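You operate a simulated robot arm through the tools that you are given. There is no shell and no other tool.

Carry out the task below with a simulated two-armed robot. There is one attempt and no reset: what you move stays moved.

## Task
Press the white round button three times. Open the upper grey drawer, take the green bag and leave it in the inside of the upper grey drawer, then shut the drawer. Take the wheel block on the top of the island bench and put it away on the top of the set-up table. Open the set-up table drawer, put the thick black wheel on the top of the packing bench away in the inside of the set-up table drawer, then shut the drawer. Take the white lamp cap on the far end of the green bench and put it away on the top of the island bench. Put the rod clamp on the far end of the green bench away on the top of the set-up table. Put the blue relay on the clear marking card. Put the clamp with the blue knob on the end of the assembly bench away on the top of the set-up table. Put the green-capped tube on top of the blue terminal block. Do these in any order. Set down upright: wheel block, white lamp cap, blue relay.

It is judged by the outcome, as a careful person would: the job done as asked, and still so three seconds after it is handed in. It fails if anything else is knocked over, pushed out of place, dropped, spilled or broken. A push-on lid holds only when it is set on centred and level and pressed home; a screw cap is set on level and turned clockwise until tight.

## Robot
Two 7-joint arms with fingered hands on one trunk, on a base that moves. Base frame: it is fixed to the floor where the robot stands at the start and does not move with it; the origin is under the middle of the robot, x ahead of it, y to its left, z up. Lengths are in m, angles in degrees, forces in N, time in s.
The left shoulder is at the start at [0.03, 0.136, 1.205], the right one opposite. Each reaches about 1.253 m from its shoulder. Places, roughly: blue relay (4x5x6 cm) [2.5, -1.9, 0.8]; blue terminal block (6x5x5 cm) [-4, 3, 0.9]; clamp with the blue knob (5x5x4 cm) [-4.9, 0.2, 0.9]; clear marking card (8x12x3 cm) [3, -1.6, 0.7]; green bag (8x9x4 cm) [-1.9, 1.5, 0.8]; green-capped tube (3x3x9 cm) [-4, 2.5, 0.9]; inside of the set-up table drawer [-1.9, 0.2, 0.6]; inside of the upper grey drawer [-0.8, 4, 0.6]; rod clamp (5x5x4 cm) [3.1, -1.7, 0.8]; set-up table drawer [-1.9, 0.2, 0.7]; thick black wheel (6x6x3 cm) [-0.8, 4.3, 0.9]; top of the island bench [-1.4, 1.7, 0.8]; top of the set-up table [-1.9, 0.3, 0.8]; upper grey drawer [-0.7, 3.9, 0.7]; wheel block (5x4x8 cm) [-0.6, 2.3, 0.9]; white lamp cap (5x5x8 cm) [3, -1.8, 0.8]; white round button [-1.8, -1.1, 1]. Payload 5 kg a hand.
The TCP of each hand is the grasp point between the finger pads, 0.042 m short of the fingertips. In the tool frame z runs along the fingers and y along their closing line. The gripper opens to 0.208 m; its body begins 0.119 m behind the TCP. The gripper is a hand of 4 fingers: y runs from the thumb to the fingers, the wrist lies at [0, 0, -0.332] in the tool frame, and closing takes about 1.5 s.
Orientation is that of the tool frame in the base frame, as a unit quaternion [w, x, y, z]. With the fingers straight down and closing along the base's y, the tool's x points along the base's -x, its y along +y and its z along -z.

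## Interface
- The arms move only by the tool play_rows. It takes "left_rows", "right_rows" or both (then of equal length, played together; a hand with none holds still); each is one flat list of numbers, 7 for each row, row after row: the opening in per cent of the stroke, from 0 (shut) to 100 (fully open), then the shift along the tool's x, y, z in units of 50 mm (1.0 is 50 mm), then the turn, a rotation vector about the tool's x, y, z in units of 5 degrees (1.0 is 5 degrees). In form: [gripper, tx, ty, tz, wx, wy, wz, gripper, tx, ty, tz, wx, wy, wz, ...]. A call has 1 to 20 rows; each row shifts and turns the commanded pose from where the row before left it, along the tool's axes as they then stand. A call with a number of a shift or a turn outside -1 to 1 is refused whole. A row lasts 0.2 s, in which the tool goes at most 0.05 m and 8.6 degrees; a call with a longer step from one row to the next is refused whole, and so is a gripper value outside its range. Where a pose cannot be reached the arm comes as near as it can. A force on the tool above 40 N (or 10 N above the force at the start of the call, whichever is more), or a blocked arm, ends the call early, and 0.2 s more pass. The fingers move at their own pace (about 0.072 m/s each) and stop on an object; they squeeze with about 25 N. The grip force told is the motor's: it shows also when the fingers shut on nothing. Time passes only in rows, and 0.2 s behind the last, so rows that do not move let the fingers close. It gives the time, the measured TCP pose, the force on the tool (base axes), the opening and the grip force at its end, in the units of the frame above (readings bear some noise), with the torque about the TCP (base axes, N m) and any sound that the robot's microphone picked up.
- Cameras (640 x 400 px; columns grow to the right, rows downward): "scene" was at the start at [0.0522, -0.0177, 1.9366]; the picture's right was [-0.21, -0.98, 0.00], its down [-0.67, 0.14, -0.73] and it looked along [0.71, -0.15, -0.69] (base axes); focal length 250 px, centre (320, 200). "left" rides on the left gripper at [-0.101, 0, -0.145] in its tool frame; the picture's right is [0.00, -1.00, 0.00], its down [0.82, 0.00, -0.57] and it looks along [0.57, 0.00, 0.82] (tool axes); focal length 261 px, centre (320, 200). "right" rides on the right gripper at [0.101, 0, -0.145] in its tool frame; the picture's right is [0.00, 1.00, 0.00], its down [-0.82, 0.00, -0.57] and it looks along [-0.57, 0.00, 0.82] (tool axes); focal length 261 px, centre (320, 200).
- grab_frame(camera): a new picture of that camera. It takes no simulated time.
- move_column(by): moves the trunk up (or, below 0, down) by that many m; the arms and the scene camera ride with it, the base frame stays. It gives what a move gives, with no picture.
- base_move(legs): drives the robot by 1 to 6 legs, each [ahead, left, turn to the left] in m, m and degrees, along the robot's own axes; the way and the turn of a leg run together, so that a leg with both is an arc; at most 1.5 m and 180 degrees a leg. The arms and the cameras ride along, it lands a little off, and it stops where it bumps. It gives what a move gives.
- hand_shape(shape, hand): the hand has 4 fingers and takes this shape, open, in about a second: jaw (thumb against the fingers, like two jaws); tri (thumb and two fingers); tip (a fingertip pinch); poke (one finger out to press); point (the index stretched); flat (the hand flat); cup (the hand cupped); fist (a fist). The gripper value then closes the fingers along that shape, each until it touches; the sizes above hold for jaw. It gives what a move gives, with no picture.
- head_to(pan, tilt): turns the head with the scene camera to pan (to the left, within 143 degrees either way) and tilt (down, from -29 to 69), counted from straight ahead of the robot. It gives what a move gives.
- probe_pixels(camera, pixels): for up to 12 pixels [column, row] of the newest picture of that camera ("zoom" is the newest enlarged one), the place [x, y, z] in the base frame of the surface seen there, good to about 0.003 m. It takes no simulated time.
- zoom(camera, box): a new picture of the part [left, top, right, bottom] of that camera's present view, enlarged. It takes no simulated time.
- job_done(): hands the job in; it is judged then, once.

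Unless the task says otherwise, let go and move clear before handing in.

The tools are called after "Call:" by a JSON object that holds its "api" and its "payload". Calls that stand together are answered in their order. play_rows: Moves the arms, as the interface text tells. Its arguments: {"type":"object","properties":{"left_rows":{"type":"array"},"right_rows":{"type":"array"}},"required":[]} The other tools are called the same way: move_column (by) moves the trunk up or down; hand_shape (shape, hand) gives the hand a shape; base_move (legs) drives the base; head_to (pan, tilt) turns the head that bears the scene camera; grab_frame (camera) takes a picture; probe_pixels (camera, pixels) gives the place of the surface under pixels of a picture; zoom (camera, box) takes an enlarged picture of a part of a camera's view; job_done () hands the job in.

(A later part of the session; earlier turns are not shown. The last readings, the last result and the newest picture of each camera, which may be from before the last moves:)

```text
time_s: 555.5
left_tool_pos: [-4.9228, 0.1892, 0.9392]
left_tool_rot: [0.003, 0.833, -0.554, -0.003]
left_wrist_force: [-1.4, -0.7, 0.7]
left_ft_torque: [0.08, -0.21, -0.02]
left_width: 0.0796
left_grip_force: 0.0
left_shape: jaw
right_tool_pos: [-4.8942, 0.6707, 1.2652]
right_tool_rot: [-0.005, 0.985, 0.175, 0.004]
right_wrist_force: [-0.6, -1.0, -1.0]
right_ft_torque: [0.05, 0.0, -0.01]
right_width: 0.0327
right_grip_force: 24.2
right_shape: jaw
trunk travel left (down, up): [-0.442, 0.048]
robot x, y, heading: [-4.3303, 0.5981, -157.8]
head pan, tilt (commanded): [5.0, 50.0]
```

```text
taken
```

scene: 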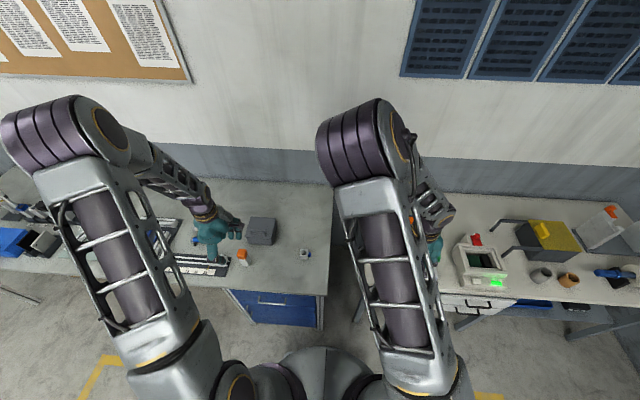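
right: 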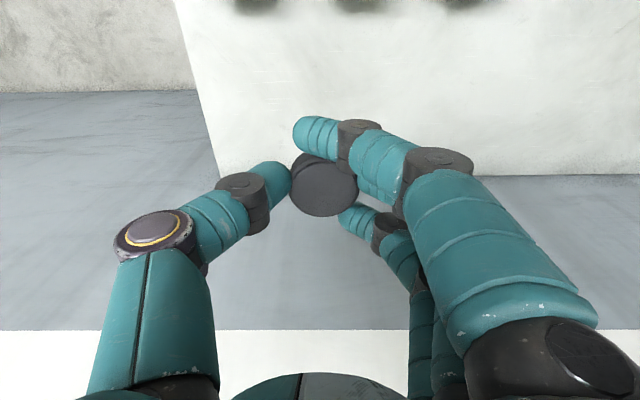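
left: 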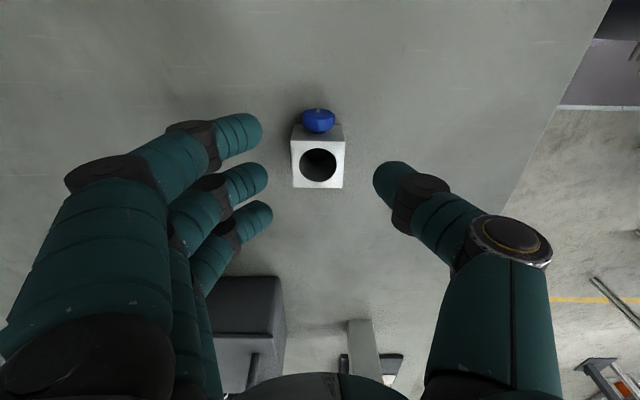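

Still centred; down 4.2 cm more and close.

Call:
{"api": "play_rows", "payload": {"left_rows": [38, 0, 0, 0.42, 0, 0, 0, 38, 0, 0, 0.42, 0, 0, 0, 28, 0, 0, 0, 0, 0, 0, 20, 0, 0, 0, 0, 0, 0, 12, 0, 0, 0, 0, 0, 0, 6, 0, 0, 0, 0, 0, 0, 3, 0, 0, 0, 0, 0, 0, 3, 0, 0, 0, 0, 0, 0]}}

Call:
{"api": "grab_frame", "payload": {"camera": "left"}}

```text
time_s: 557.3
left_tool_pos: [-4.9213, 0.1909, 0.8969]
left_tool_rot: [0.001, 0.833, -0.553, -0.002]
left_wrist_force: [1.2, -0.6, 0.7]
left_ft_torque: [-0.05, 0.01, -0.01]
left_width: 0.0254
left_grip_force: 25.0
left_shape: jaw
right_tool_pos: [-4.8929, 0.6708, 1.2652]
right_tool_rot: [-0.005, 0.985, 0.174, 0.003]
right_wrist_force: [-0.5, 0.0, -0.3]
right_ft_torque: [0.0, 0.02, -0.01]
right_width: 0.0326
right_grip_force: 25.2
right_shape: jaw
trunk travel left (down, up): [-0.442, 0.048]
robot x, y, heading: [-4.3312, 0.5991, -157.9]
head pan, tilt (commanded): [5.0, 50.0]
```

```text
taken
```

left: 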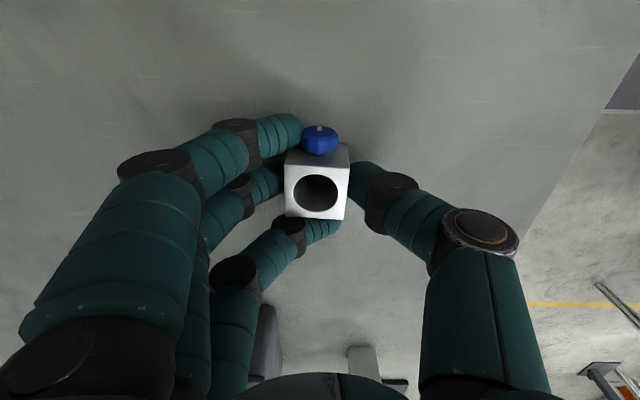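

Gripped well. Lift straight up and bring the hand back to a carrying position.

Call:
{"api": "play_rows", "payload": {"left_rows": [3, 0, 0, -0.3, 0, 0, 0, 3, 0, 0, -0.6, 0, 0, 0, 3, 0, 0, -0.9, 0, 0, 0, 3, 0, 0, -0.9, 0, 0, 0, 3, 0, 0, -0.9, 0, 0, 0, 3, 0, 0, -0.9, 0, 0, 0, 3, 0, 0, -0.9, 0, 0, 0, 3, 0, 0, -0.9, 0, 0, 0, 3, 0.5, -0.8, 0, 0, 0, 0, 3, 0.5, -0.8, 0, 0, 0, 0, 3, 0.5, -0.8, 0, 0, 0, 0, 3, 0.5, -0.8, 0, 0, 0, 0, 3, 0.5, -0.8, 0, 0, 0, 0, 3, 0.5, -0.8, 0, 0, 0, 0]}}

Call:
{"api": "grab_frame", "payload": {"camera": "left"}}

Call:
{"api": "grab_frame", "payload": {"camera": "scene"}}

```text
time_s: 560.3
left_tool_pos: [-4.6424, 0.1436, 1.2088]
left_tool_rot: [0.002, 0.832, -0.554, -0.003]
left_wrist_force: [0.3, -1.0, -0.6]
left_ft_torque: [0.08, 0.02, 0.0]
left_width: 0.0248
left_grip_force: 24.9
left_shape: jaw
right_tool_pos: [-4.8912, 0.6708, 1.2657]
right_tool_rot: [-0.004, 0.985, 0.173, 0.004]
right_wrist_force: [0.3, -0.2, -0.8]
right_ft_torque: [0.03, 0.12, -0.02]
right_width: 0.0325
right_grip_force: 25.0
right_shape: jaw
trunk travel left (down, up): [-0.442, 0.048]
robot x, y, heading: [-4.3296, 0.5968, -157.9]
head pan, tilt (commanded): [5.0, 50.0]
```

```text
taken
```

left: 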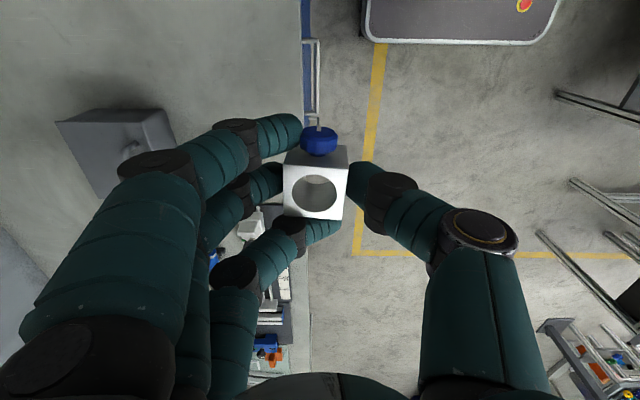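

```text
taken
```

scene: 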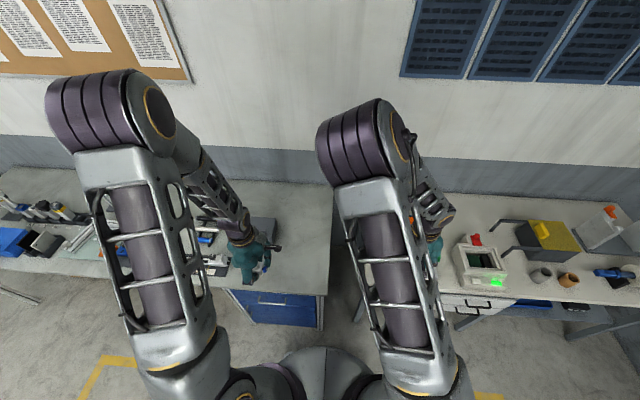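

Clamp in the left hand, wheel in the right. I'll back off, go down the corridor, turn to face +u, and drive to the set-up table.

Call:
{"api": "base_move", "payload": {"legs": [[-0.22, 0, 0.8], [0, 1.0, 0], [0, 0.95, 0]]}}

Call:
{"api": "grab_frame", "payload": {"camera": "scene"}}

```text
time_s: 571.3
left_tool_pos: [-3.734, -1.5585, 1.2086]
left_tool_rot: [0.001, 0.826, -0.563, -0.002]
left_wrist_force: [0.4, -0.3, -0.7]
left_ft_torque: [0.0, -0.02, -0.02]
left_width: 0.0253
left_grip_force: 24.8
left_shape: jaw
right_tool_pos: [-3.9713, -1.0285, 1.2657]
right_tool_rot: [-0.005, 0.987, 0.163, 0.004]
right_wrist_force: [-0.7, -1.4, -0.5]
right_ft_torque: [0.01, -0.01, -0.02]
right_width: 0.0322
right_grip_force: 25.0
right_shape: jaw
trunk travel left (down, up): [-0.442, 0.048]
robot x, y, heading: [-3.4097, -1.1119, -158.9]
head pan, tilt (commanded): [5.0, 50.0]
```

```text
taken
```

scene: 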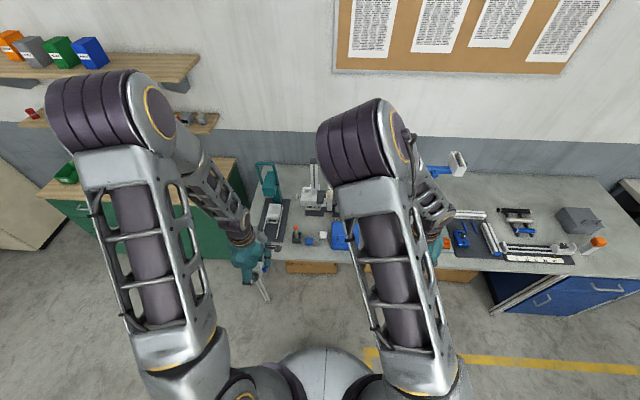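

At (−3.41,−1.11). Turn left 180° to face +u and then look ahead.

Call:
{"api": "base_move", "payload": {"legs": [[0, 0, 91], [0, 0, 91]]}}

Call:
{"api": "head_to", "payload": {"pan": 0, "tilt": 40}}

Call:
{"api": "grab_frame", "payload": {"camera": "scene"}}

```text
time_s: 579.3
left_tool_pos: [-3.0892, -0.6634, 1.2086]
left_tool_rot: [0.003, 0.557, 0.83, 0.002]
left_wrist_force: [-1.0, 0.9, -2.3]
left_ft_torque: [0.0, 0.0, 0.0]
left_width: 0.025
left_grip_force: 24.7
left_shape: jaw
right_tool_pos: [-2.8445, -1.1931, 1.2644]
right_tool_rot: [-0.003, -0.17, 0.985, -0.005]
right_wrist_force: [-0.8, 0.3, 0.0]
right_ft_torque: [0.0, -0.02, -0.04]
right_width: 0.0323
right_grip_force: 25.3
right_shape: jaw
trunk travel left (down, up): [-0.442, 0.048]
robot x, y, heading: [-3.4076, -1.1119, 21.4]
head pan, tilt (commanded): [5.0, 50.0]
```

```text
time_s: 580.1
left_tool_pos: [-3.0893, -0.6629, 1.2087]
left_tool_rot: [0.003, 0.558, 0.83, 0.002]
left_wrist_force: [0.0, 0.6, -0.8]
left_ft_torque: [-0.03, -0.01, 0.04]
left_width: 0.025
left_grip_force: 25.1
left_shape: jaw
right_tool_pos: [-2.8464, -1.1918, 1.2649]
right_tool_rot: [-0.004, -0.169, 0.986, -0.005]
right_wrist_force: [-0.6, 0.5, -0.9]
right_ft_torque: [-0.04, -0.05, 0.03]
right_width: 0.0323
right_grip_force: 25.5
right_shape: jaw
trunk travel left (down, up): [-0.442, 0.048]
robot x, y, heading: [-3.4091, -1.1156, 21.5]
head pan, tilt (commanded): [0.0, 40.0]
```

```text
taken
```

scene: 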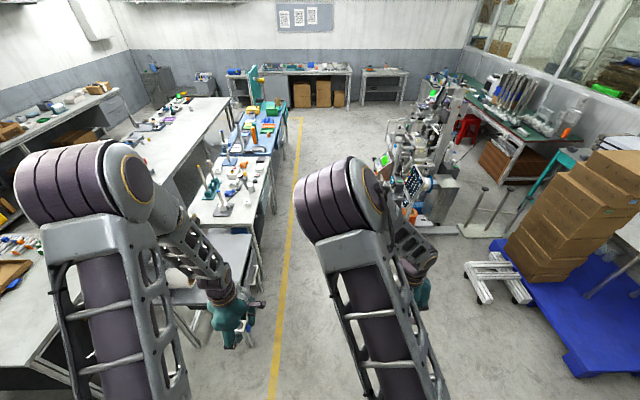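

Clear aisle ahead. Drive 2.0 m forward, then turn left to face the set-up table.

Call:
{"api": "base_move", "payload": {"legs": [[0, 0, 1.5], [1.2, 0, 0], [0.78, 0, 0]]}}

Call:
{"api": "grab_frame", "payload": {"camera": "scene"}}

```text
time_s: 590.0
left_tool_pos: [-1.3458, 0.1086, 1.2083]
left_tool_rot: [0.002, 0.539, 0.842, 0.002]
left_wrist_force: [-0.5, 0.0, -1.3]
left_ft_torque: [-0.01, 0.02, 0.02]
left_width: 0.0247
left_grip_force: 24.9
left_shape: jaw
right_tool_pos: [-1.0789, -0.4069, 1.2653]
right_tool_rot: [-0.004, -0.192, 0.981, -0.005]
right_wrist_force: [0.0, -0.2, -1.3]
right_ft_torque: [0.01, 0.01, -0.02]
right_width: 0.0325
right_grip_force: 25.0
right_shape: jaw
trunk travel left (down, up): [-0.442, 0.048]
robot x, y, heading: [-1.6454, -0.3551, 24.3]
head pan, tilt (commanded): [0.0, 40.0]
```

```text
taken
```

scene: 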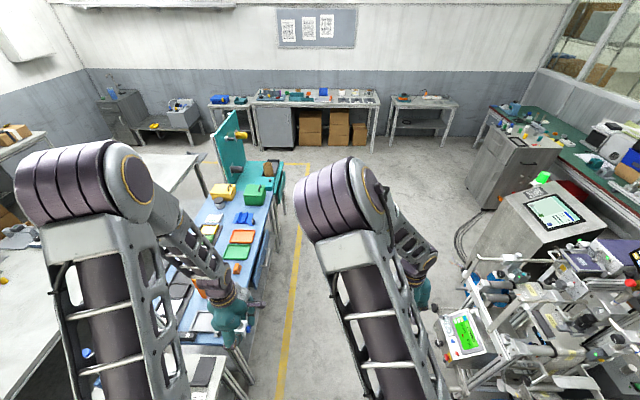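

Now turn left to face the set-up table and look at it.

Call:
{"api": "base_move", "payload": {"legs": [[0, 0, 88.7]]}}

Call:
{"api": "head_to", "payload": {"pan": 0, "tilt": 55}}

Call:
{"api": "grab_frame", "payload": {"camera": "scene"}}

Call:
{"api": "zoom", "payload": {"camera": "scene", "box": [190, 130, 430, 300]}}

```text
time_s: 594.0
left_tool_pos: [-2.0738, -0.0072, 1.2082]
left_tool_rot: [0.0, -0.162, 0.987, 0.003]
left_wrist_force: [-0.4, -0.6, -1.4]
left_ft_torque: [0.0, 0.0, -0.01]
left_width: 0.0249
left_grip_force: 25.3
left_shape: jaw
right_tool_pos: [-1.5314, 0.2033, 1.2643]
right_tool_rot: [-0.001, 0.798, -0.603, 0.006]
right_wrist_force: [0.6, -0.5, -0.3]
right_ft_torque: [-0.02, 0.01, 0.0]
right_width: 0.0324
right_grip_force: 24.2
right_shape: jaw
trunk travel left (down, up): [-0.442, 0.048]
robot x, y, heading: [-1.6449, -0.3542, 107.9]
head pan, tilt (commanded): [0.0, 40.0]
```

```text
time_s: 594.8
left_tool_pos: [-2.0733, -0.0064, 1.2083]
left_tool_rot: [0.0, -0.162, 0.987, 0.003]
left_wrist_force: [-0.9, -0.1, -1.6]
left_ft_torque: [0.0, 0.02, -0.01]
left_width: 0.025
left_grip_force: 24.7
left_shape: jaw
right_tool_pos: [-1.5315, 0.2034, 1.2649]
right_tool_rot: [-0.001, 0.798, -0.603, 0.006]
right_wrist_force: [0.2, -0.6, -0.9]
right_ft_torque: [-0.05, 0.02, -0.01]
right_width: 0.0322
right_grip_force: 25.2
right_shape: jaw
trunk travel left (down, up): [-0.442, 0.048]
robot x, y, heading: [-1.6446, -0.3517, 108.3]
head pan, tilt (commanded): [0.0, 55.0]
```

```text
taken
```

scene: 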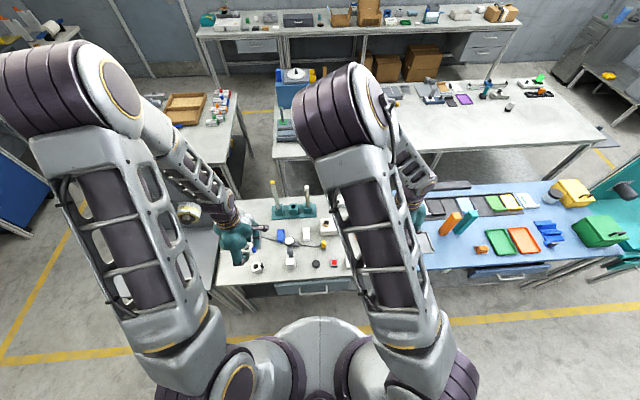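

```text
2.35 times, centred on (310, 215) of scene
```

zoom: 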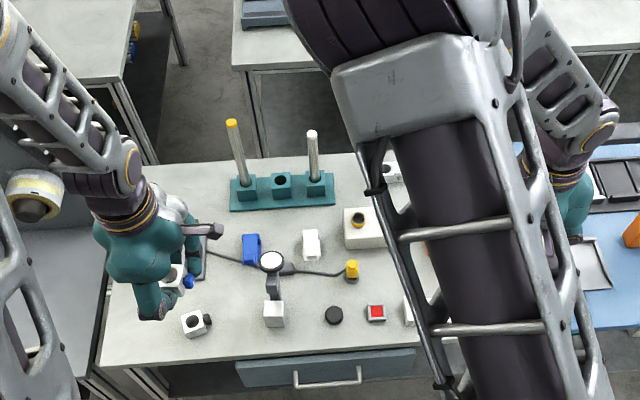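

Heading is 108°. I'll square up to 113° and then check the clamp's attitude in the left hand.

Call:
{"api": "base_move", "payload": {"legs": [[0, 0, 4.7]]}}

Call:
{"api": "grab_frame", "payload": {"camera": "left"}}

Call:
{"api": "zoom", "payload": {"camera": "left", "box": [250, 100, 390, 250]}}

Call:
{"api": "probe_pixels", "payload": {"camera": "zoom", "pixels": [[222, 185], [370, 192], [222, 300], [360, 312], [222, 240], [368, 250], [300, 307], [295, 187]]}}

```text
time_s: 595.6
left_tool_pos: [-2.0997, -0.0418, 1.2081]
left_tool_rot: [0.0, -0.201, 0.98, 0.003]
left_wrist_force: [1.0, 0.4, -1.7]
left_ft_torque: [0.0, 0.0, -0.02]
left_width: 0.0247
left_grip_force: 25.1
left_shape: jaw
right_tool_pos: [-1.5764, 0.2119, 1.2644]
right_tool_rot: [-0.001, 0.821, -0.571, 0.005]
right_wrist_force: [0.1, 0.1, -0.3]
right_ft_torque: [-0.04, 0.04, -0.01]
right_width: 0.0321
right_grip_force: 24.1
right_shape: jaw
trunk travel left (down, up): [-0.442, 0.048]
robot x, y, heading: [-1.6444, -0.355, 112.7]
head pan, tilt (commanded): [0.0, 55.0]
```

```text
taken
```

left: 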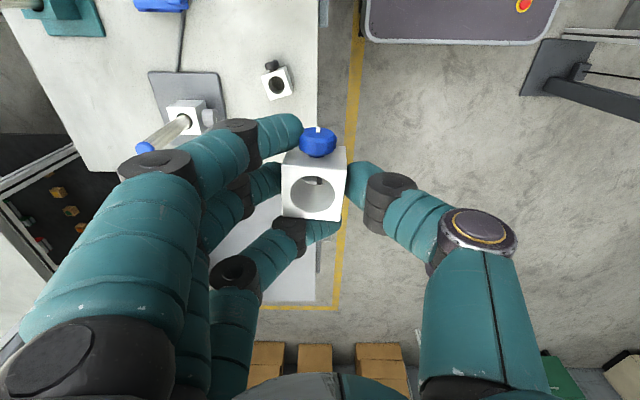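

```text
2.67 times, centred on (320, 175) of left
```

zoom: 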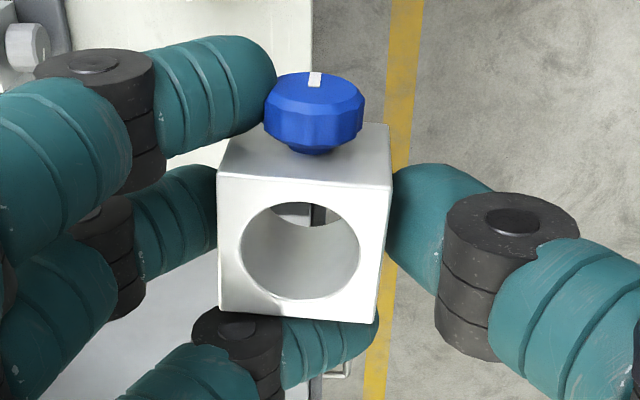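

```text
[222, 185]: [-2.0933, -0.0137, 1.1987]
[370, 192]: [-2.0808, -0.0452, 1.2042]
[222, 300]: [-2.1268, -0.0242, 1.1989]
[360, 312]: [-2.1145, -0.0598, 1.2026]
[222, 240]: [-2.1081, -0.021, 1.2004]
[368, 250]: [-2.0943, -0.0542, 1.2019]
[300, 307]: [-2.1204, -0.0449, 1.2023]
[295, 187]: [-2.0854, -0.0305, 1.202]
```

I need the metal post's tip position near the intended spot; probing it and the plate.

Call:
{"api": "probe_pixels", "payload": {"camera": "left", "pixels": [[143, 148], [165, 135], [185, 115], [215, 75], [222, 125], [155, 75], [300, 150], [290, 175], [277, 95]]}}

```text
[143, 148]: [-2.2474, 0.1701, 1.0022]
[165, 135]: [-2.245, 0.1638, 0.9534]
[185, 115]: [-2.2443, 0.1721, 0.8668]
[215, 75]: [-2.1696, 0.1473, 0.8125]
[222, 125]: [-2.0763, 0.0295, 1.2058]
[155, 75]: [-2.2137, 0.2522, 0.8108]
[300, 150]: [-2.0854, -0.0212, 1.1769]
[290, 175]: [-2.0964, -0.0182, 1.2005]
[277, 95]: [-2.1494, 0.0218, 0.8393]
```

The post (top z≈1.0 at (−2.246,0.168)) leaves enough room. I'll carry the clamp to the front-left spot (−2.219,−0.019), level it and lower.

Call:
{"api": "play_rows", "payload": {"left_rows": [3, 0.66, 0.417, 0, 0, 0, 0, 3, 0.66, 0.417, 0, 0, 0, 0, 3, 0.66, 0.417, 0, 0, 0, 0, 3, 0, 0, 0, -0.55, 0, 0, 3, 0, 0, 0, -0.55, 0, 0, 3, 0, -0.079, 0.816, 0, 0, 0, 3, 0, -0.079, 0.816, 0, 0, 0, 3, 0, -0.079, 0.816, 0, 0, 0, 3, 0, -0.079, 0.816, 0, 0, 0]}}

Call:
{"api": "grab_frame", "payload": {"camera": "left"}}

Call:
{"api": "zoom", "payload": {"camera": "scene", "box": [190, 130, 430, 300]}}

```text
time_s: 597.6
left_tool_pos: [-2.2172, -0.0191, 1.044]
left_tool_rot: [-0.009, -0.2, 0.979, 0.05]
left_wrist_force: [-0.6, 0.9, -1.4]
left_ft_torque: [-0.19, -0.17, 0.0]
left_width: 0.0245
left_grip_force: 24.8
left_shape: jaw
right_tool_pos: [-1.5782, 0.2116, 1.2632]
right_tool_rot: [-0.001, 0.821, -0.57, 0.006]
right_wrist_force: [-0.6, 0.4, -0.6]
right_ft_torque: [-0.1, -0.12, 0.01]
right_width: 0.0322
right_grip_force: 25.6
right_shape: jaw
trunk travel left (down, up): [-0.442, 0.048]
robot x, y, heading: [-1.6451, -0.3552, 112.5]
head pan, tilt (commanded): [0.0, 55.0]
```

```text
taken
```

left: 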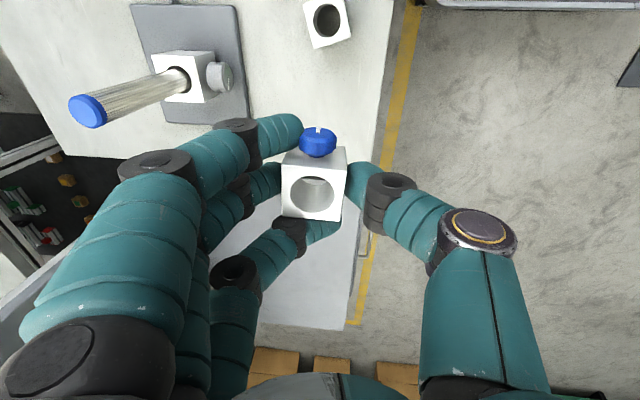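

```text
2.35 times, centred on (310, 215) of scene
```

zoom: 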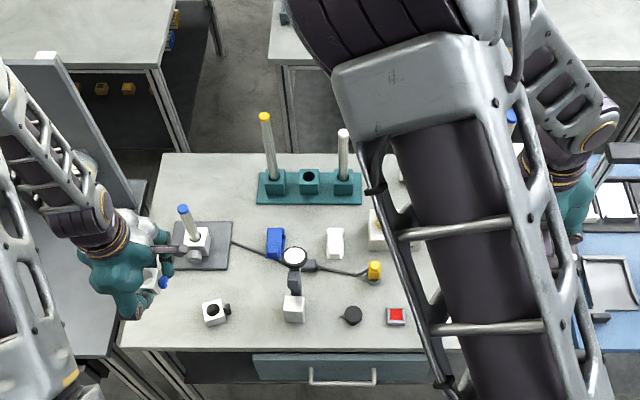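

I'll verify the landing spot is well inside the table edge by probing near its left-front corner.

Call:
{"api": "probe_pixels", "payload": {"camera": "zoom", "pixels": [[128, 340], [145, 335], [170, 325], [175, 300], [125, 348], [160, 345], [212, 310]]}}

```text
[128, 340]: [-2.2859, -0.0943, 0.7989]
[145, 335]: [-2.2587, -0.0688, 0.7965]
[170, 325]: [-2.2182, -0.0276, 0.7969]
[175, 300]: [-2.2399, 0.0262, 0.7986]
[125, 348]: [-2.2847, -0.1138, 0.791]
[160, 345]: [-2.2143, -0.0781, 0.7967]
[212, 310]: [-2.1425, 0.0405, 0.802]
```

The spot is ~10 cm from the left edge and ~6 cm from the front edge. Continue lowering.

Call:
{"api": "play_rows", "payload": {"left_rows": [3, 0, -0.079, 0.816, 0, 0, 0, 3, 0, -0.079, 0.816, 0, 0, 0, 3, 0, -0.079, 0.816, 0, 0, 0, 3, 0, -0.079, 0.816, 0, 0, 0, 3, 0, -0.02, 0.2, 0, 0, 0, 3, 0, -0.02, 0.2, 0, 0, 0]}}

Call:
{"api": "grab_frame", "payload": {"camera": "left"}}

```text
time_s: 599.0
left_tool_pos: [-2.2154, -0.023, 0.8584]
left_tool_rot: [-0.009, -0.201, 0.978, 0.049]
left_wrist_force: [0.1, 0.4, -1.4]
left_ft_torque: [-0.07, -0.07, -0.03]
left_width: 0.0247
left_grip_force: 25.4
left_shape: jaw
right_tool_pos: [-1.5758, 0.2111, 1.2644]
right_tool_rot: [-0.001, 0.822, -0.569, 0.006]
right_wrist_force: [-0.3, 0.4, -1.0]
right_ft_torque: [-0.03, -0.04, -0.02]
right_width: 0.0325
right_grip_force: 24.5
right_shape: jaw
trunk travel left (down, up): [-0.442, 0.048]
robot x, y, heading: [-1.6472, -0.3571, 112.7]
head pan, tilt (commanded): [0.0, 55.0]
```

```text
taken
```

left: 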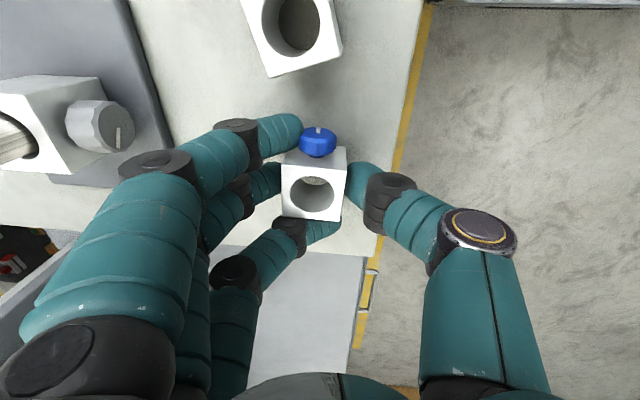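

Small steps to contact now.

Call:
{"api": "play_rows", "payload": {"left_rows": [3, 0, -0.006, 0.06, 0, 0, 0, 3, 0, -0.006, 0.06, 0, 0, 0, 3, 0, -0.004, 0.04, 0, 0, 0]}}

Call:
{"api": "play_rows", "payload": {"left_rows": [3, 0, -0.004, 0.04, 0, 0, 0, 3, 0, -0.004, 0.04, 0, 0, 0]}}

```text
time_s: 599.9
left_tool_pos: [-2.2168, -0.0239, 0.8522]
left_tool_rot: [-0.009, -0.201, 0.978, 0.051]
left_wrist_force: [0.1, -0.5, -0.6]
left_ft_torque: [0.0, 0.02, 0.03]
left_width: 0.0248
left_grip_force: 24.9
left_shape: jaw
right_tool_pos: [-1.5753, 0.2115, 1.2663]
right_tool_rot: [-0.001, 0.821, -0.57, 0.006]
right_wrist_force: [-0.2, 0.1, -1.3]
right_ft_torque: [0.01, 0.04, 0.01]
right_width: 0.0321
right_grip_force: 25.1
right_shape: jaw
trunk travel left (down, up): [-0.442, 0.048]
robot x, y, heading: [-1.6435, -0.3584, 112.7]
head pan, tilt (commanded): [0.0, 55.0]
```

```text
time_s: 600.5
left_tool_pos: [-2.2156, -0.0236, 0.8476]
left_tool_rot: [-0.009, -0.201, 0.978, 0.051]
left_wrist_force: [0.0, -0.6, -2.3]
left_ft_torque: [-0.02, -0.01, -0.01]
left_width: 0.0249
left_grip_force: 24.8
left_shape: jaw
right_tool_pos: [-1.5746, 0.2106, 1.2643]
right_tool_rot: [-0.002, 0.822, -0.57, 0.006]
right_wrist_force: [0.3, 0.1, -1.3]
right_ft_torque: [-0.01, -0.02, 0.0]
right_width: 0.0319
right_grip_force: 24.5
right_shape: jaw
trunk travel left (down, up): [-0.442, 0.048]
robot x, y, heading: [-1.6425, -0.3533, 112.7]
head pan, tilt (commanded): [0.0, 55.0]
```

Call:
{"api": "play_rows", "payload": {"left_rows": [3, 0, -0.004, 0.03, 0, 0, 0, 3, 0, -0.004, 0.03, 0, 0, 0]}}

```text
time_s: 601.0
left_tool_pos: [-2.2173, -0.0241, 0.8458]
left_tool_rot: [-0.01, -0.201, 0.978, 0.05]
left_wrist_force: [0.9, -1.5, 6.0]
left_ft_torque: [-0.14, -0.07, 0.04]
left_width: 0.0253
left_grip_force: 25.1
left_shape: jaw
right_tool_pos: [-1.5758, 0.2106, 1.2647]
right_tool_rot: [-0.001, 0.821, -0.57, 0.006]
right_wrist_force: [0.4, -0.1, -1.6]
right_ft_torque: [-0.02, -0.01, 0.02]
right_width: 0.0322
right_grip_force: 24.8
right_shape: jaw
trunk travel left (down, up): [-0.442, 0.048]
robot x, y, heading: [-1.6475, -0.351, 112.7]
head pan, tilt (commanded): [0.0, 55.0]
```

Contact (+7 N). Opening gradually, not too wide because of the post's knob.

Call:
{"api": "play_rows", "payload": {"left_rows": [12, 0, 0, 0, 0, 0, 0, 15, 0, 0, 0, 0, 0, 0, 18, 0, 0, 0, 0, 0, 0, 21, 0, 0, 0, 0, 0, 0, 24, 0, 0, 0, 0, 0, 0, 27, 0, 0, 0, 0, 0, 0]}}

Call:
{"api": "grab_frame", "payload": {"camera": "left"}}

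```text
time_s: 602.5
left_tool_pos: [-2.2171, -0.0235, 0.8466]
left_tool_rot: [-0.009, -0.201, 0.978, 0.05]
left_wrist_force: [-1.7, 2.7, 9.7]
left_ft_torque: [-0.24, -0.04, 0.03]
left_width: 0.0528
left_grip_force: 0.1
left_shape: jaw
right_tool_pos: [-1.5767, 0.2101, 1.2651]
right_tool_rot: [0.001, 0.822, -0.57, 0.005]
right_wrist_force: [0.1, 0.3, -1.0]
right_ft_torque: [-0.01, -0.01, 0.01]
right_width: 0.0324
right_grip_force: 24.9
right_shape: jaw
trunk travel left (down, up): [-0.442, 0.048]
robot x, y, heading: [-1.6436, -0.3542, 112.6]
head pan, tilt (commanded): [0.0, 55.0]
```

```text
taken
```

left: 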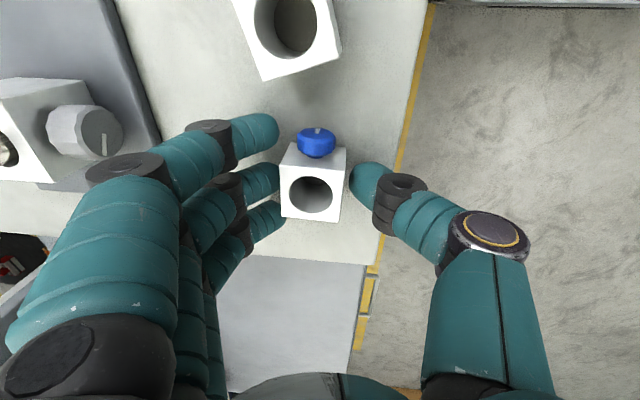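

Released. Lifting straight up.

Call:
{"api": "play_rows", "payload": {"left_rows": [28, 0, 0.01, -0.1, 0, 0, 0, 30, 0, 0.03, -0.3, 0, 0, 0, 32, 0, 0.07, -0.75, 0, 0, 0, 32, 0, 0.079, -0.816, 0, 0, 0, 32, 0, 0.079, -0.816, 0, 0, 0, 32, 0, 0.079, -0.816, 0, 0, 0, 32, 0, 0.079, -0.816, 0, 0, 0, 32, 0, 0.079, -0.816, 0, 0, 0, 32, 0, 0, -0.816, 0.55, 0, 0, 32, 0, 0, -0.816, 0.55, 0, 0]}}

Call:
{"api": "grab_frame", "payload": {"camera": "left"}}

Call:
{"api": "zoom", "payload": {"camera": "scene", "box": [190, 130, 430, 300]}}

```text
time_s: 604.6
left_tool_pos: [-2.2124, -0.0304, 1.1919]
left_tool_rot: [0.0, -0.201, 0.98, 0.002]
left_wrist_force: [0.6, -1.0, -0.9]
left_ft_torque: [0.12, 0.07, 0.02]
left_width: 0.0661
left_grip_force: 0.0
left_shape: jaw
right_tool_pos: [-1.5757, 0.2102, 1.2652]
right_tool_rot: [-0.001, 0.822, -0.57, 0.005]
right_wrist_force: [0.1, -0.3, -0.8]
right_ft_torque: [-0.01, 0.05, 0.0]
right_width: 0.0322
right_grip_force: 24.9
right_shape: jaw
trunk travel left (down, up): [-0.442, 0.048]
robot x, y, heading: [-1.6439, -0.3551, 112.6]
head pan, tilt (commanded): [0.0, 55.0]
```

```text
taken
```

left: 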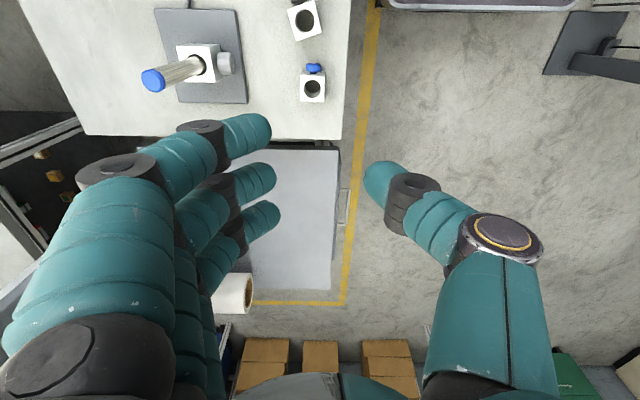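

```text
2.35 times, centred on (310, 215) of scene
```

zoom: 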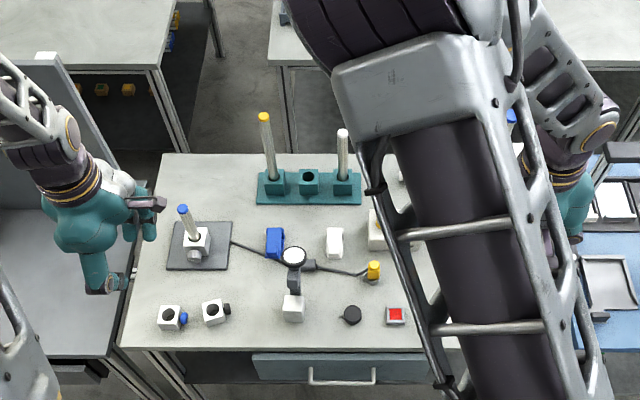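

Both clamps and the wheel block sit on the table. Now the set-up table's drawer: probing its handle.

Call:
{"api": "zoom", "payload": {"camera": "scene", "box": [270, 260, 390, 320]}}

Call:
{"api": "probe_pixels", "payload": {"camera": "zoom", "pixels": [[205, 178], [300, 180], [190, 150], [370, 160], [250, 182], [150, 120], [420, 130], [290, 130], [100, 180]]}}

```text
5.33 times, centred on (330, 290) of scene
```

zoom: 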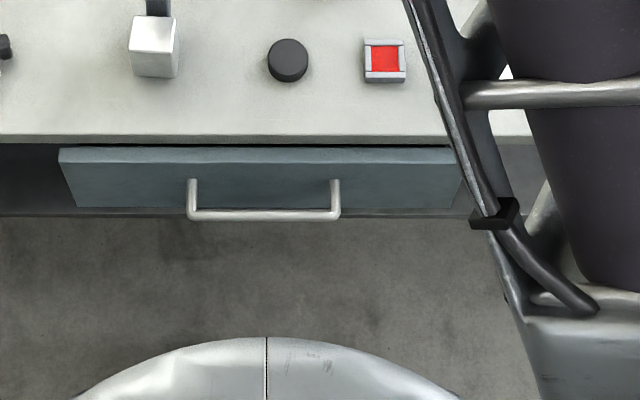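

```text
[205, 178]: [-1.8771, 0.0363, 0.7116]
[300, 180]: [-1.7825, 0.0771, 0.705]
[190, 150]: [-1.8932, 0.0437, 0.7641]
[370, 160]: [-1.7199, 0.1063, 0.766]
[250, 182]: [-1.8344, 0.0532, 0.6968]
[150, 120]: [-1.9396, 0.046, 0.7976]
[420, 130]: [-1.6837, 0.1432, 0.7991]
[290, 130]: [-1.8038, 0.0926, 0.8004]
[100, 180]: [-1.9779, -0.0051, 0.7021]
```

Call:
{"api": "probe_pixels", "payload": {"camera": "zoom", "pixels": [[195, 214], [230, 216], [263, 216], [300, 215], [332, 213], [263, 215], [192, 190], [337, 190]]}}

```text
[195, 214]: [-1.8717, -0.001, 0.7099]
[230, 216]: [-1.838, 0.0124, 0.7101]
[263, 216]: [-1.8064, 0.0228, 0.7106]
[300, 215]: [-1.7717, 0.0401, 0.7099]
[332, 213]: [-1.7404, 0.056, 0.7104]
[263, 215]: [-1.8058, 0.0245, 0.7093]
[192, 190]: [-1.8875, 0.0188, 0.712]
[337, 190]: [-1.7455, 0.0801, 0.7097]
```

Handle bar centre ≈(−1.806,0.024,0.707), about 4 cm off the front. I'll shift the base right and back to replicate the earlier pulling stance, and lower the trunk.

Call:
{"api": "base_move", "payload": {"legs": [[0, -0.45, 0.4], [-0.28, 0, 0]]}}

Call:
{"api": "move_column", "payload": {"by": -0.22}}

Call:
{"api": "grab_frame", "payload": {"camera": "scene"}}

```text
time_s: 608.9
left_tool_pos: [-1.6858, -0.1106, 1.1915]
left_tool_rot: [-0.001, -0.205, 0.979, 0.003]
left_wrist_force: [0.7, 0.2, -0.2]
left_ft_torque: [-0.01, 0.0, 0.0]
left_width: 0.0662
left_grip_force: 0.1
left_shape: jaw
right_tool_pos: [-1.0513, 0.1342, 1.2648]
right_tool_rot: [-0.001, 0.824, -0.566, 0.006]
right_wrist_force: [-1.3, -0.2, 0.7]
right_ft_torque: [-0.01, -0.04, -0.02]
right_width: 0.0322
right_grip_force: 24.5
right_shape: jaw
trunk travel left (down, up): [-0.442, 0.048]
robot x, y, heading: [-1.1171, -0.4319, 113.0]
head pan, tilt (commanded): [0.0, 55.0]
```

```text
time_s: 611.3
left_tool_pos: [-1.6855, -0.1099, 0.9708]
left_tool_rot: [0.001, -0.205, 0.979, 0.003]
left_wrist_force: [1.1, 0.6, -0.7]
left_ft_torque: [0.0, 0.01, 0.01]
left_width: 0.0663
left_grip_force: 0.0
left_shape: jaw
right_tool_pos: [-1.0511, 0.1338, 1.0446]
right_tool_rot: [0.0, 0.823, -0.567, 0.007]
right_wrist_force: [-0.1, -0.4, -0.1]
right_ft_torque: [-0.02, 0.04, -0.01]
right_width: 0.0323
right_grip_force: 25.0
right_shape: jaw
trunk travel left (down, up): [-0.222, 0.268]
robot x, y, heading: [-1.1222, -0.4313, 113.2]
head pan, tilt (commanded): [0.0, 55.0]
```

```text
taken
```

scene: 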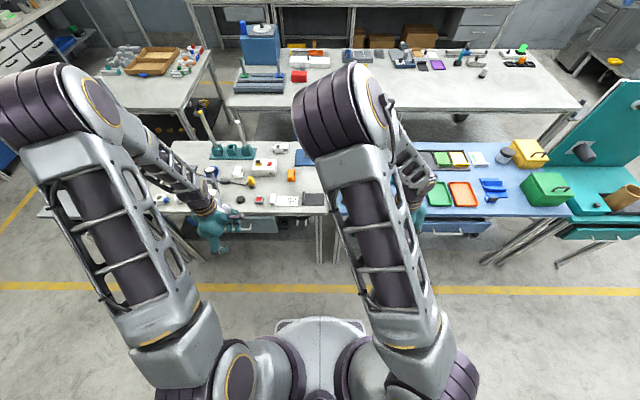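

Stance replicated. The left hand's x already points left, so rotating −90° about its x gives the handle-grip orientation directly.

Call:
{"api": "play_rows", "payload": {"left_rows": [45, 0.6, 0, 0, 0, 0, 0, 45, 0.6, 0, 0, 0, 0, 0, 45, 0, 0, 0, -1, 0, 0, 45, 0, 0, 0, -1, 0, 0, 45, 0, 0, 0, -1, 0, 0, 45, 0, 0, 0, -1, 0, 0, 45, 0, 0, 0, -1, 0, 0, 45, 0, 0, 0, -1, 0, 0, 45, 0, 0, 0, -1, 0, 0, 45, 0, 0, 0, -1, 0, 0, 45, 0, 0, 0, -1, 0, 0, 45, 0, 0, 0, -1, 0, 0, 45, 0, 0, 0, -1, 0, 0, 45, 0, 0, 0, -1, 0, 0, 45, 0, 0, 0, -1, 0, 0, 45, 0, 0, 0, -1, 0, 0, 45, 0, 0, 0, -1, 0, 0, 45, 0, 0, 0, -1, 0, 0, 45, 0, 0, 0, -1, 0, 0, 45, 0, 0, 0, -1, 0, 0]}}

Call:
{"api": "grab_frame", "payload": {"camera": "left"}}

Call:
{"api": "grab_frame", "payload": {"camera": "scene"}}

```text
time_s: 615.5
left_tool_pos: [-1.7415, -0.1344, 0.9714]
left_tool_rot: [-0.144, -0.145, 0.69, 0.695]
left_wrist_force: [-0.7, 0.3, 0.5]
left_ft_torque: [0.0, 0.02, 0.0]
left_width: 0.0933
left_grip_force: 0.1
left_shape: jaw
right_tool_pos: [-1.0519, 0.1327, 1.0451]
right_tool_rot: [-0.001, 0.824, -0.567, 0.006]
right_wrist_force: [1.0, -0.2, -1.5]
right_ft_torque: [-0.01, -0.03, 0.01]
right_width: 0.0325
right_grip_force: 24.7
right_shape: jaw
trunk travel left (down, up): [-0.222, 0.268]
robot x, y, heading: [-1.1142, -0.4368, 112.8]
head pan, tilt (commanded): [0.0, 55.0]
```

```text
taken
```

left: 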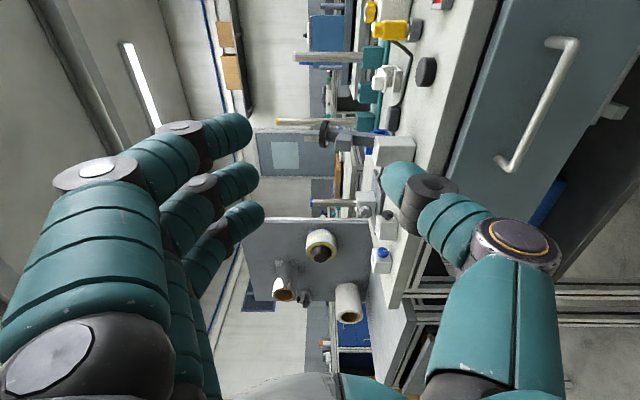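

```text
taken
```

scene: 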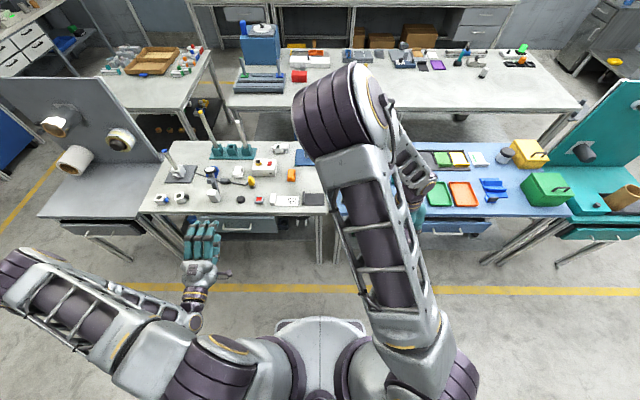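

Orientation matches the earlier one. Lowering to handle height.

Call:
{"api": "play_rows", "payload": {"left_rows": [45, 0, -0.763, 0, 0, 0, 0, 45, 0, -0.763, 0, 0, 0, 0, 45, 0, -0.763, 0, 0, 0, 0, 45, 0, -0.763, 0, 0, 0, 0, 45, 0, -0.763, 0, 0, 0, 0, 45, 0, -0.763, 0, 0, 0, 0, 45, 0, -0.763, 0, 0, 0, 0]}}

Call:
{"api": "grab_frame", "payload": {"camera": "left"}}

Call:
{"api": "probe_pixels", "payload": {"camera": "left", "pixels": [[320, 60], [322, 100], [322, 150], [325, 120], [300, 120], [350, 120]]}}

```text
time_s: 617.1
left_tool_pos: [-1.7417, -0.1311, 0.704]
left_tool_rot: [-0.145, -0.145, 0.69, 0.694]
left_wrist_force: [-1.1, 0.2, 0.2]
left_ft_torque: [-0.03, 0.01, -0.1]
left_width: 0.0932
left_grip_force: 0.0
left_shape: jaw
right_tool_pos: [-1.0517, 0.1339, 1.0441]
right_tool_rot: [-0.001, 0.823, -0.567, 0.006]
right_wrist_force: [-0.1, -0.3, -0.6]
right_ft_torque: [-0.01, 0.0, 0.01]
right_width: 0.0324
right_grip_force: 25.0
right_shape: jaw
trunk travel left (down, up): [-0.222, 0.268]
robot x, y, heading: [-1.1163, -0.4317, 112.7]
head pan, tilt (commanded): [0.0, 55.0]
```

```text
taken
```

left: 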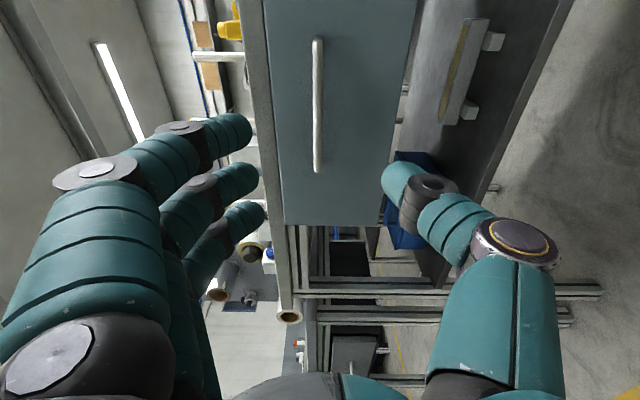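

```text
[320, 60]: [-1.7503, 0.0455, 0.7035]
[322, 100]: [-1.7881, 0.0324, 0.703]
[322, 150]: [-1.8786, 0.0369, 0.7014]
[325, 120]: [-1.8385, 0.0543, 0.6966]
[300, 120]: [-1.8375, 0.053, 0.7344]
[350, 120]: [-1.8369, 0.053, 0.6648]
```

Bar straight ahead at column 318. Advance 14 cm.

Call:
{"api": "play_rows", "payload": {"left_rows": [42, 0, 0.02, 0.85, 0, 0, 0, 42, 0, 0.02, 0.85, 0, 0, 0, 42, 0, 0, 0.7, 0, 0, 0, 42, 0, 0, 0.4, 0, 0, 0]}}

Call:
{"api": "grab_frame", "payload": {"camera": "left"}}

Call:
{"api": "probe_pixels", "payload": {"camera": "left", "pixels": [[318, 120], [318, 160], [318, 200], [300, 150], [345, 150]]}}

```text
time_s: 618.1
left_tool_pos: [-1.7991, -0.0052, 0.7088]
left_tool_rot: [-0.144, -0.145, 0.691, 0.694]
left_wrist_force: [0.3, -1.0, -0.5]
left_ft_torque: [0.02, 0.01, -0.01]
left_width: 0.0881
left_grip_force: 0.0
left_shape: jaw
right_tool_pos: [-1.0503, 0.1336, 1.0445]
right_tool_rot: [-0.001, 0.824, -0.567, 0.006]
right_wrist_force: [0.6, -0.2, -1.4]
right_ft_torque: [0.01, 0.02, 0.02]
right_width: 0.0318
right_grip_force: 25.0
right_shape: jaw
trunk travel left (down, up): [-0.222, 0.268]
robot x, y, heading: [-1.1125, -0.4335, 112.9]
head pan, tilt (commanded): [0.0, 55.0]
```

```text
taken
```

left: 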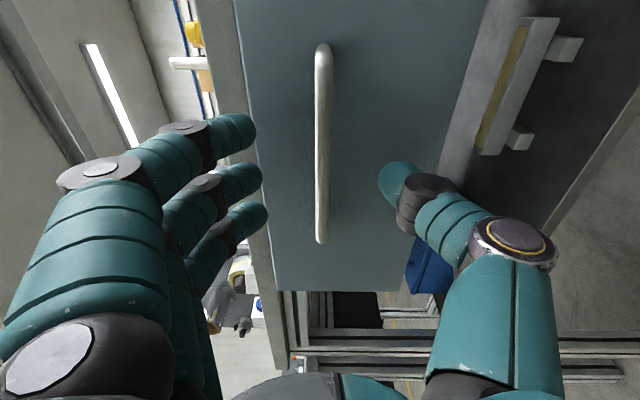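

```text
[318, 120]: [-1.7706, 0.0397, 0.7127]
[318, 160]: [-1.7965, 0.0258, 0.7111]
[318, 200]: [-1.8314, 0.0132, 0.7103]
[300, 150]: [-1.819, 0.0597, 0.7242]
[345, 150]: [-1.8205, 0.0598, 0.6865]
```

Bar at tool z≈+0.033. Closing on it.

Call:
{"api": "play_rows", "payload": {"left_rows": [30, 0, 0, 0, 0, 0, 0, 20, 0, 0, 0, 0, 0, 0, 10, 0, 0, 0, 0, 0, 0, 0, 0, 0, 0, 0, 0, 0, 0, 0, 0, 0, 0, 0, 0, 0, 0, 0, 0, 0, 0, 0]}}

Call:
{"api": "play_rows", "payload": {"left_rows": [0, 0, 0, -0.3, 0, 0, 0, 0, 0, 0, -0.5, 0, 0, 0, 0, 0, 0, -0.5, 0, 0, 0, 0, 0, 0, -0.5, 0, 0, 0]}}

Call:
{"api": "grab_frame", "payload": {"camera": "left"}}

Call:
{"api": "grab_frame", "payload": {"camera": "scene"}}

```text
time_s: 619.5
left_tool_pos: [-1.7999, -0.005, 0.7101]
left_tool_rot: [-0.145, -0.145, 0.69, 0.695]
left_wrist_force: [0.0, 0.6, 1.7]
left_ft_torque: [0.07, 0.01, -0.01]
left_width: 0.0037
left_grip_force: 25.1
left_shape: jaw
right_tool_pos: [-1.0503, 0.1348, 1.0439]
right_tool_rot: [-0.001, 0.824, -0.566, 0.007]
right_wrist_force: [0.5, -1.0, -0.6]
right_ft_torque: [0.01, -0.02, 0.0]
right_width: 0.0323
right_grip_force: 24.3
right_shape: jaw
trunk travel left (down, up): [-0.222, 0.268]
robot x, y, heading: [-1.1196, -0.4305, 113.3]
head pan, tilt (commanded): [0.0, 55.0]
```

```text
time_s: 620.5
left_tool_pos: [-1.7626, -0.0891, 0.709]
left_tool_rot: [-0.147, -0.146, 0.69, 0.694]
left_wrist_force: [-17.8, -9.4, 7.0]
left_ft_torque: [0.2, 0.1, 0.63]
left_width: 0.0035
left_grip_force: 24.7
left_shape: jaw
right_tool_pos: [-1.0507, 0.1318, 1.0448]
right_tool_rot: [-0.001, 0.824, -0.567, 0.006]
right_wrist_force: [-0.1, 0.2, -0.4]
right_ft_torque: [0.02, 0.02, -0.01]
right_width: 0.0322
right_grip_force: 24.7
right_shape: jaw
trunk travel left (down, up): [-0.222, 0.268]
robot x, y, heading: [-1.1144, -0.4327, 113.2]
head pan, tilt (commanded): [0.0, 55.0]
```

```text
taken
```

left: 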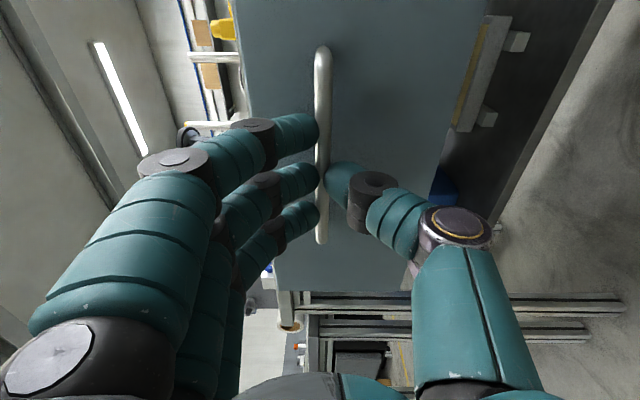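

```text
taken
```

scene: 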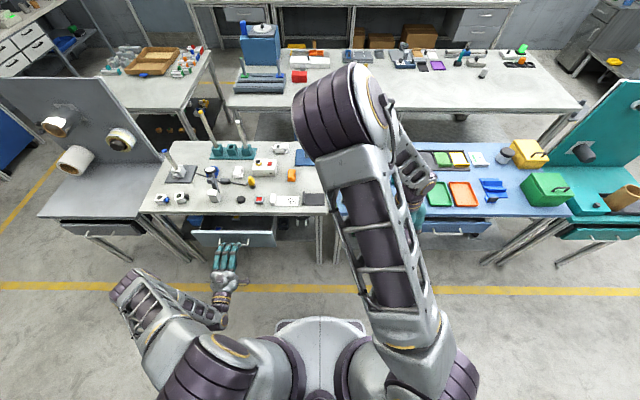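

Opening smoothly with a small sideways load; I'll bias slightly left and pull further.

Call:
{"api": "play_rows", "payload": {"left_rows": [0, 0.06, 0, -0.5, 0, 0, 0, 0, 0.03, 0, -0.5, 0, 0, 0, 0, 0.02, 0, -0.5, 0, 0, 0, 0, 0, 0, -0.5, 0, 0, 0, 0, 0, 0, -0.4, 0, 0, 0]}}

Call:
{"api": "grab_frame", "payload": {"camera": "scene"}}

Call:
{"api": "zoom", "payload": {"camera": "scene", "box": [150, 190, 350, 300]}}

```text
time_s: 621.7
left_tool_pos: [-1.7172, -0.1993, 0.7062]
left_tool_rot: [-0.144, -0.144, 0.69, 0.695]
left_wrist_force: [-0.8, 0.0, -0.7]
left_ft_torque: [-0.04, -0.05, -0.02]
left_width: 0.0003
left_grip_force: 25.2
left_shape: jaw
right_tool_pos: [-1.0495, 0.1321, 1.0449]
right_tool_rot: [-0.001, 0.824, -0.567, 0.005]
right_wrist_force: [0.5, -0.2, -0.2]
right_ft_torque: [0.03, 0.03, 0.0]
right_width: 0.0322
right_grip_force: 24.9
right_shape: jaw
trunk travel left (down, up): [-0.222, 0.268]
robot x, y, heading: [-1.1171, -0.438, 113.2]
head pan, tilt (commanded): [0.0, 55.0]
```

```text
taken
```

scene: 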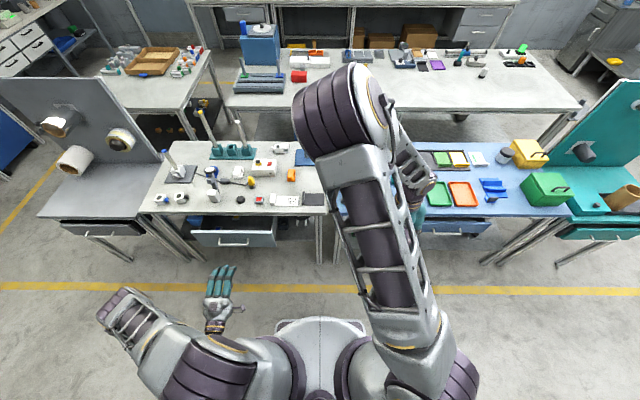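

```text
3.20 times, centred on (250, 245) of scene
```

zoom: 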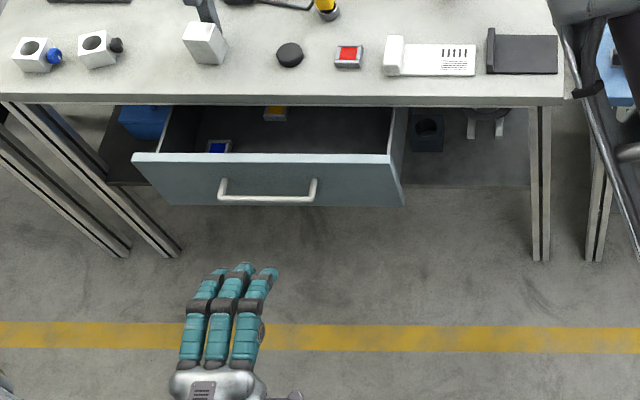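

The hand slipped off; the drawer is about half-open. I'll probe the handle's new position and re-grip.

Call:
{"api": "probe_pixels", "payload": {"camera": "zoom", "pixels": [[230, 197], [267, 197], [305, 196], [267, 180], [180, 158], [350, 158], [280, 140], [215, 150]]}}

Call:
{"api": "grab_frame", "payload": {"camera": "left"}}

```text
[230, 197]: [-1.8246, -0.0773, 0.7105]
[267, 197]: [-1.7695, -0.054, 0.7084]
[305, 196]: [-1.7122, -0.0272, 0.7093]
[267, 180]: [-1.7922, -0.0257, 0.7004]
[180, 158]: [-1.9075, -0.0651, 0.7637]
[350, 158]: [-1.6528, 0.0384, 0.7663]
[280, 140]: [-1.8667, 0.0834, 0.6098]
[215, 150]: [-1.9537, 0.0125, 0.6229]
```

```text
taken
```

left: 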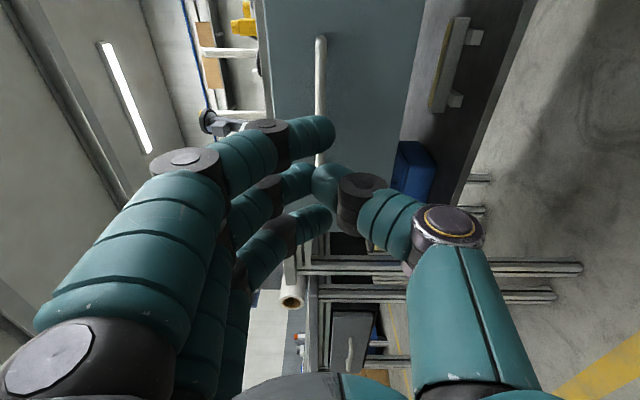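

Re-grip with the bar deeper between the fingers so the closed fingertips hook behind it.

Call:
{"api": "play_rows", "payload": {"left_rows": [25, 0, 0, 0, 0, 0, 0, 42, -0.15, 0, 0, 0, 0, 0, 42, 0, 0, 0, 0, 0, 0, 42, 0, 0, 0.8, 0, 0, 0, 42, 0, 0, 0.8, 0, 0, 0, 42, 0, 0, 0.7, 0, 0, 0, 42, 0, 0, 0.4, 0, 0, 0]}}

Call:
{"api": "grab_frame", "payload": {"camera": "left"}}

Call:
{"api": "probe_pixels", "payload": {"camera": "left", "pixels": [[318, 120], [318, 160], [318, 200], [300, 150], [345, 150]]}}

```text
time_s: 623.3
left_tool_pos: [-1.769, -0.0719, 0.7047]
left_tool_rot: [-0.144, -0.145, 0.691, 0.694]
left_wrist_force: [0.3, -0.6, 0.0]
left_ft_torque: [-0.01, 0.01, 0.03]
left_width: 0.0865
left_grip_force: 0.1
left_shape: jaw
right_tool_pos: [-1.05, 0.1329, 1.0443]
right_tool_rot: [-0.002, 0.824, -0.567, 0.006]
right_wrist_force: [-0.4, 0.9, -1.1]
right_ft_torque: [-0.03, 0.0, -0.02]
right_width: 0.0322
right_grip_force: 25.0
right_shape: jaw
trunk travel left (down, up): [-0.222, 0.268]
robot x, y, heading: [-1.1134, -0.4329, 113.3]
head pan, tilt (commanded): [0.0, 55.0]
```

```text
taken
```

left: 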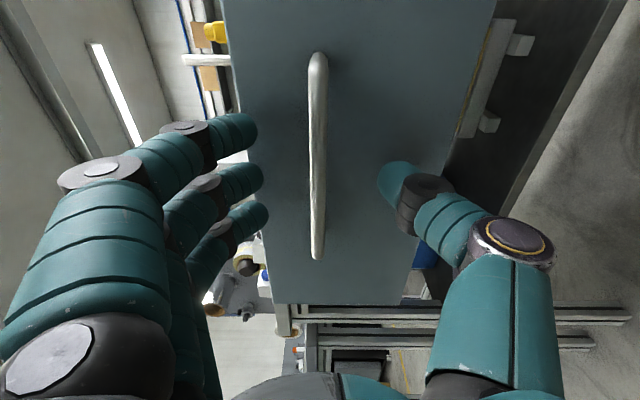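

```text
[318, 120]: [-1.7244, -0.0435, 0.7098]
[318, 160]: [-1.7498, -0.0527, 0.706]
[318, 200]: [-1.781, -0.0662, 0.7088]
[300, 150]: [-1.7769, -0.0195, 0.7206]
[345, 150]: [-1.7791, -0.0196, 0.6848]
```

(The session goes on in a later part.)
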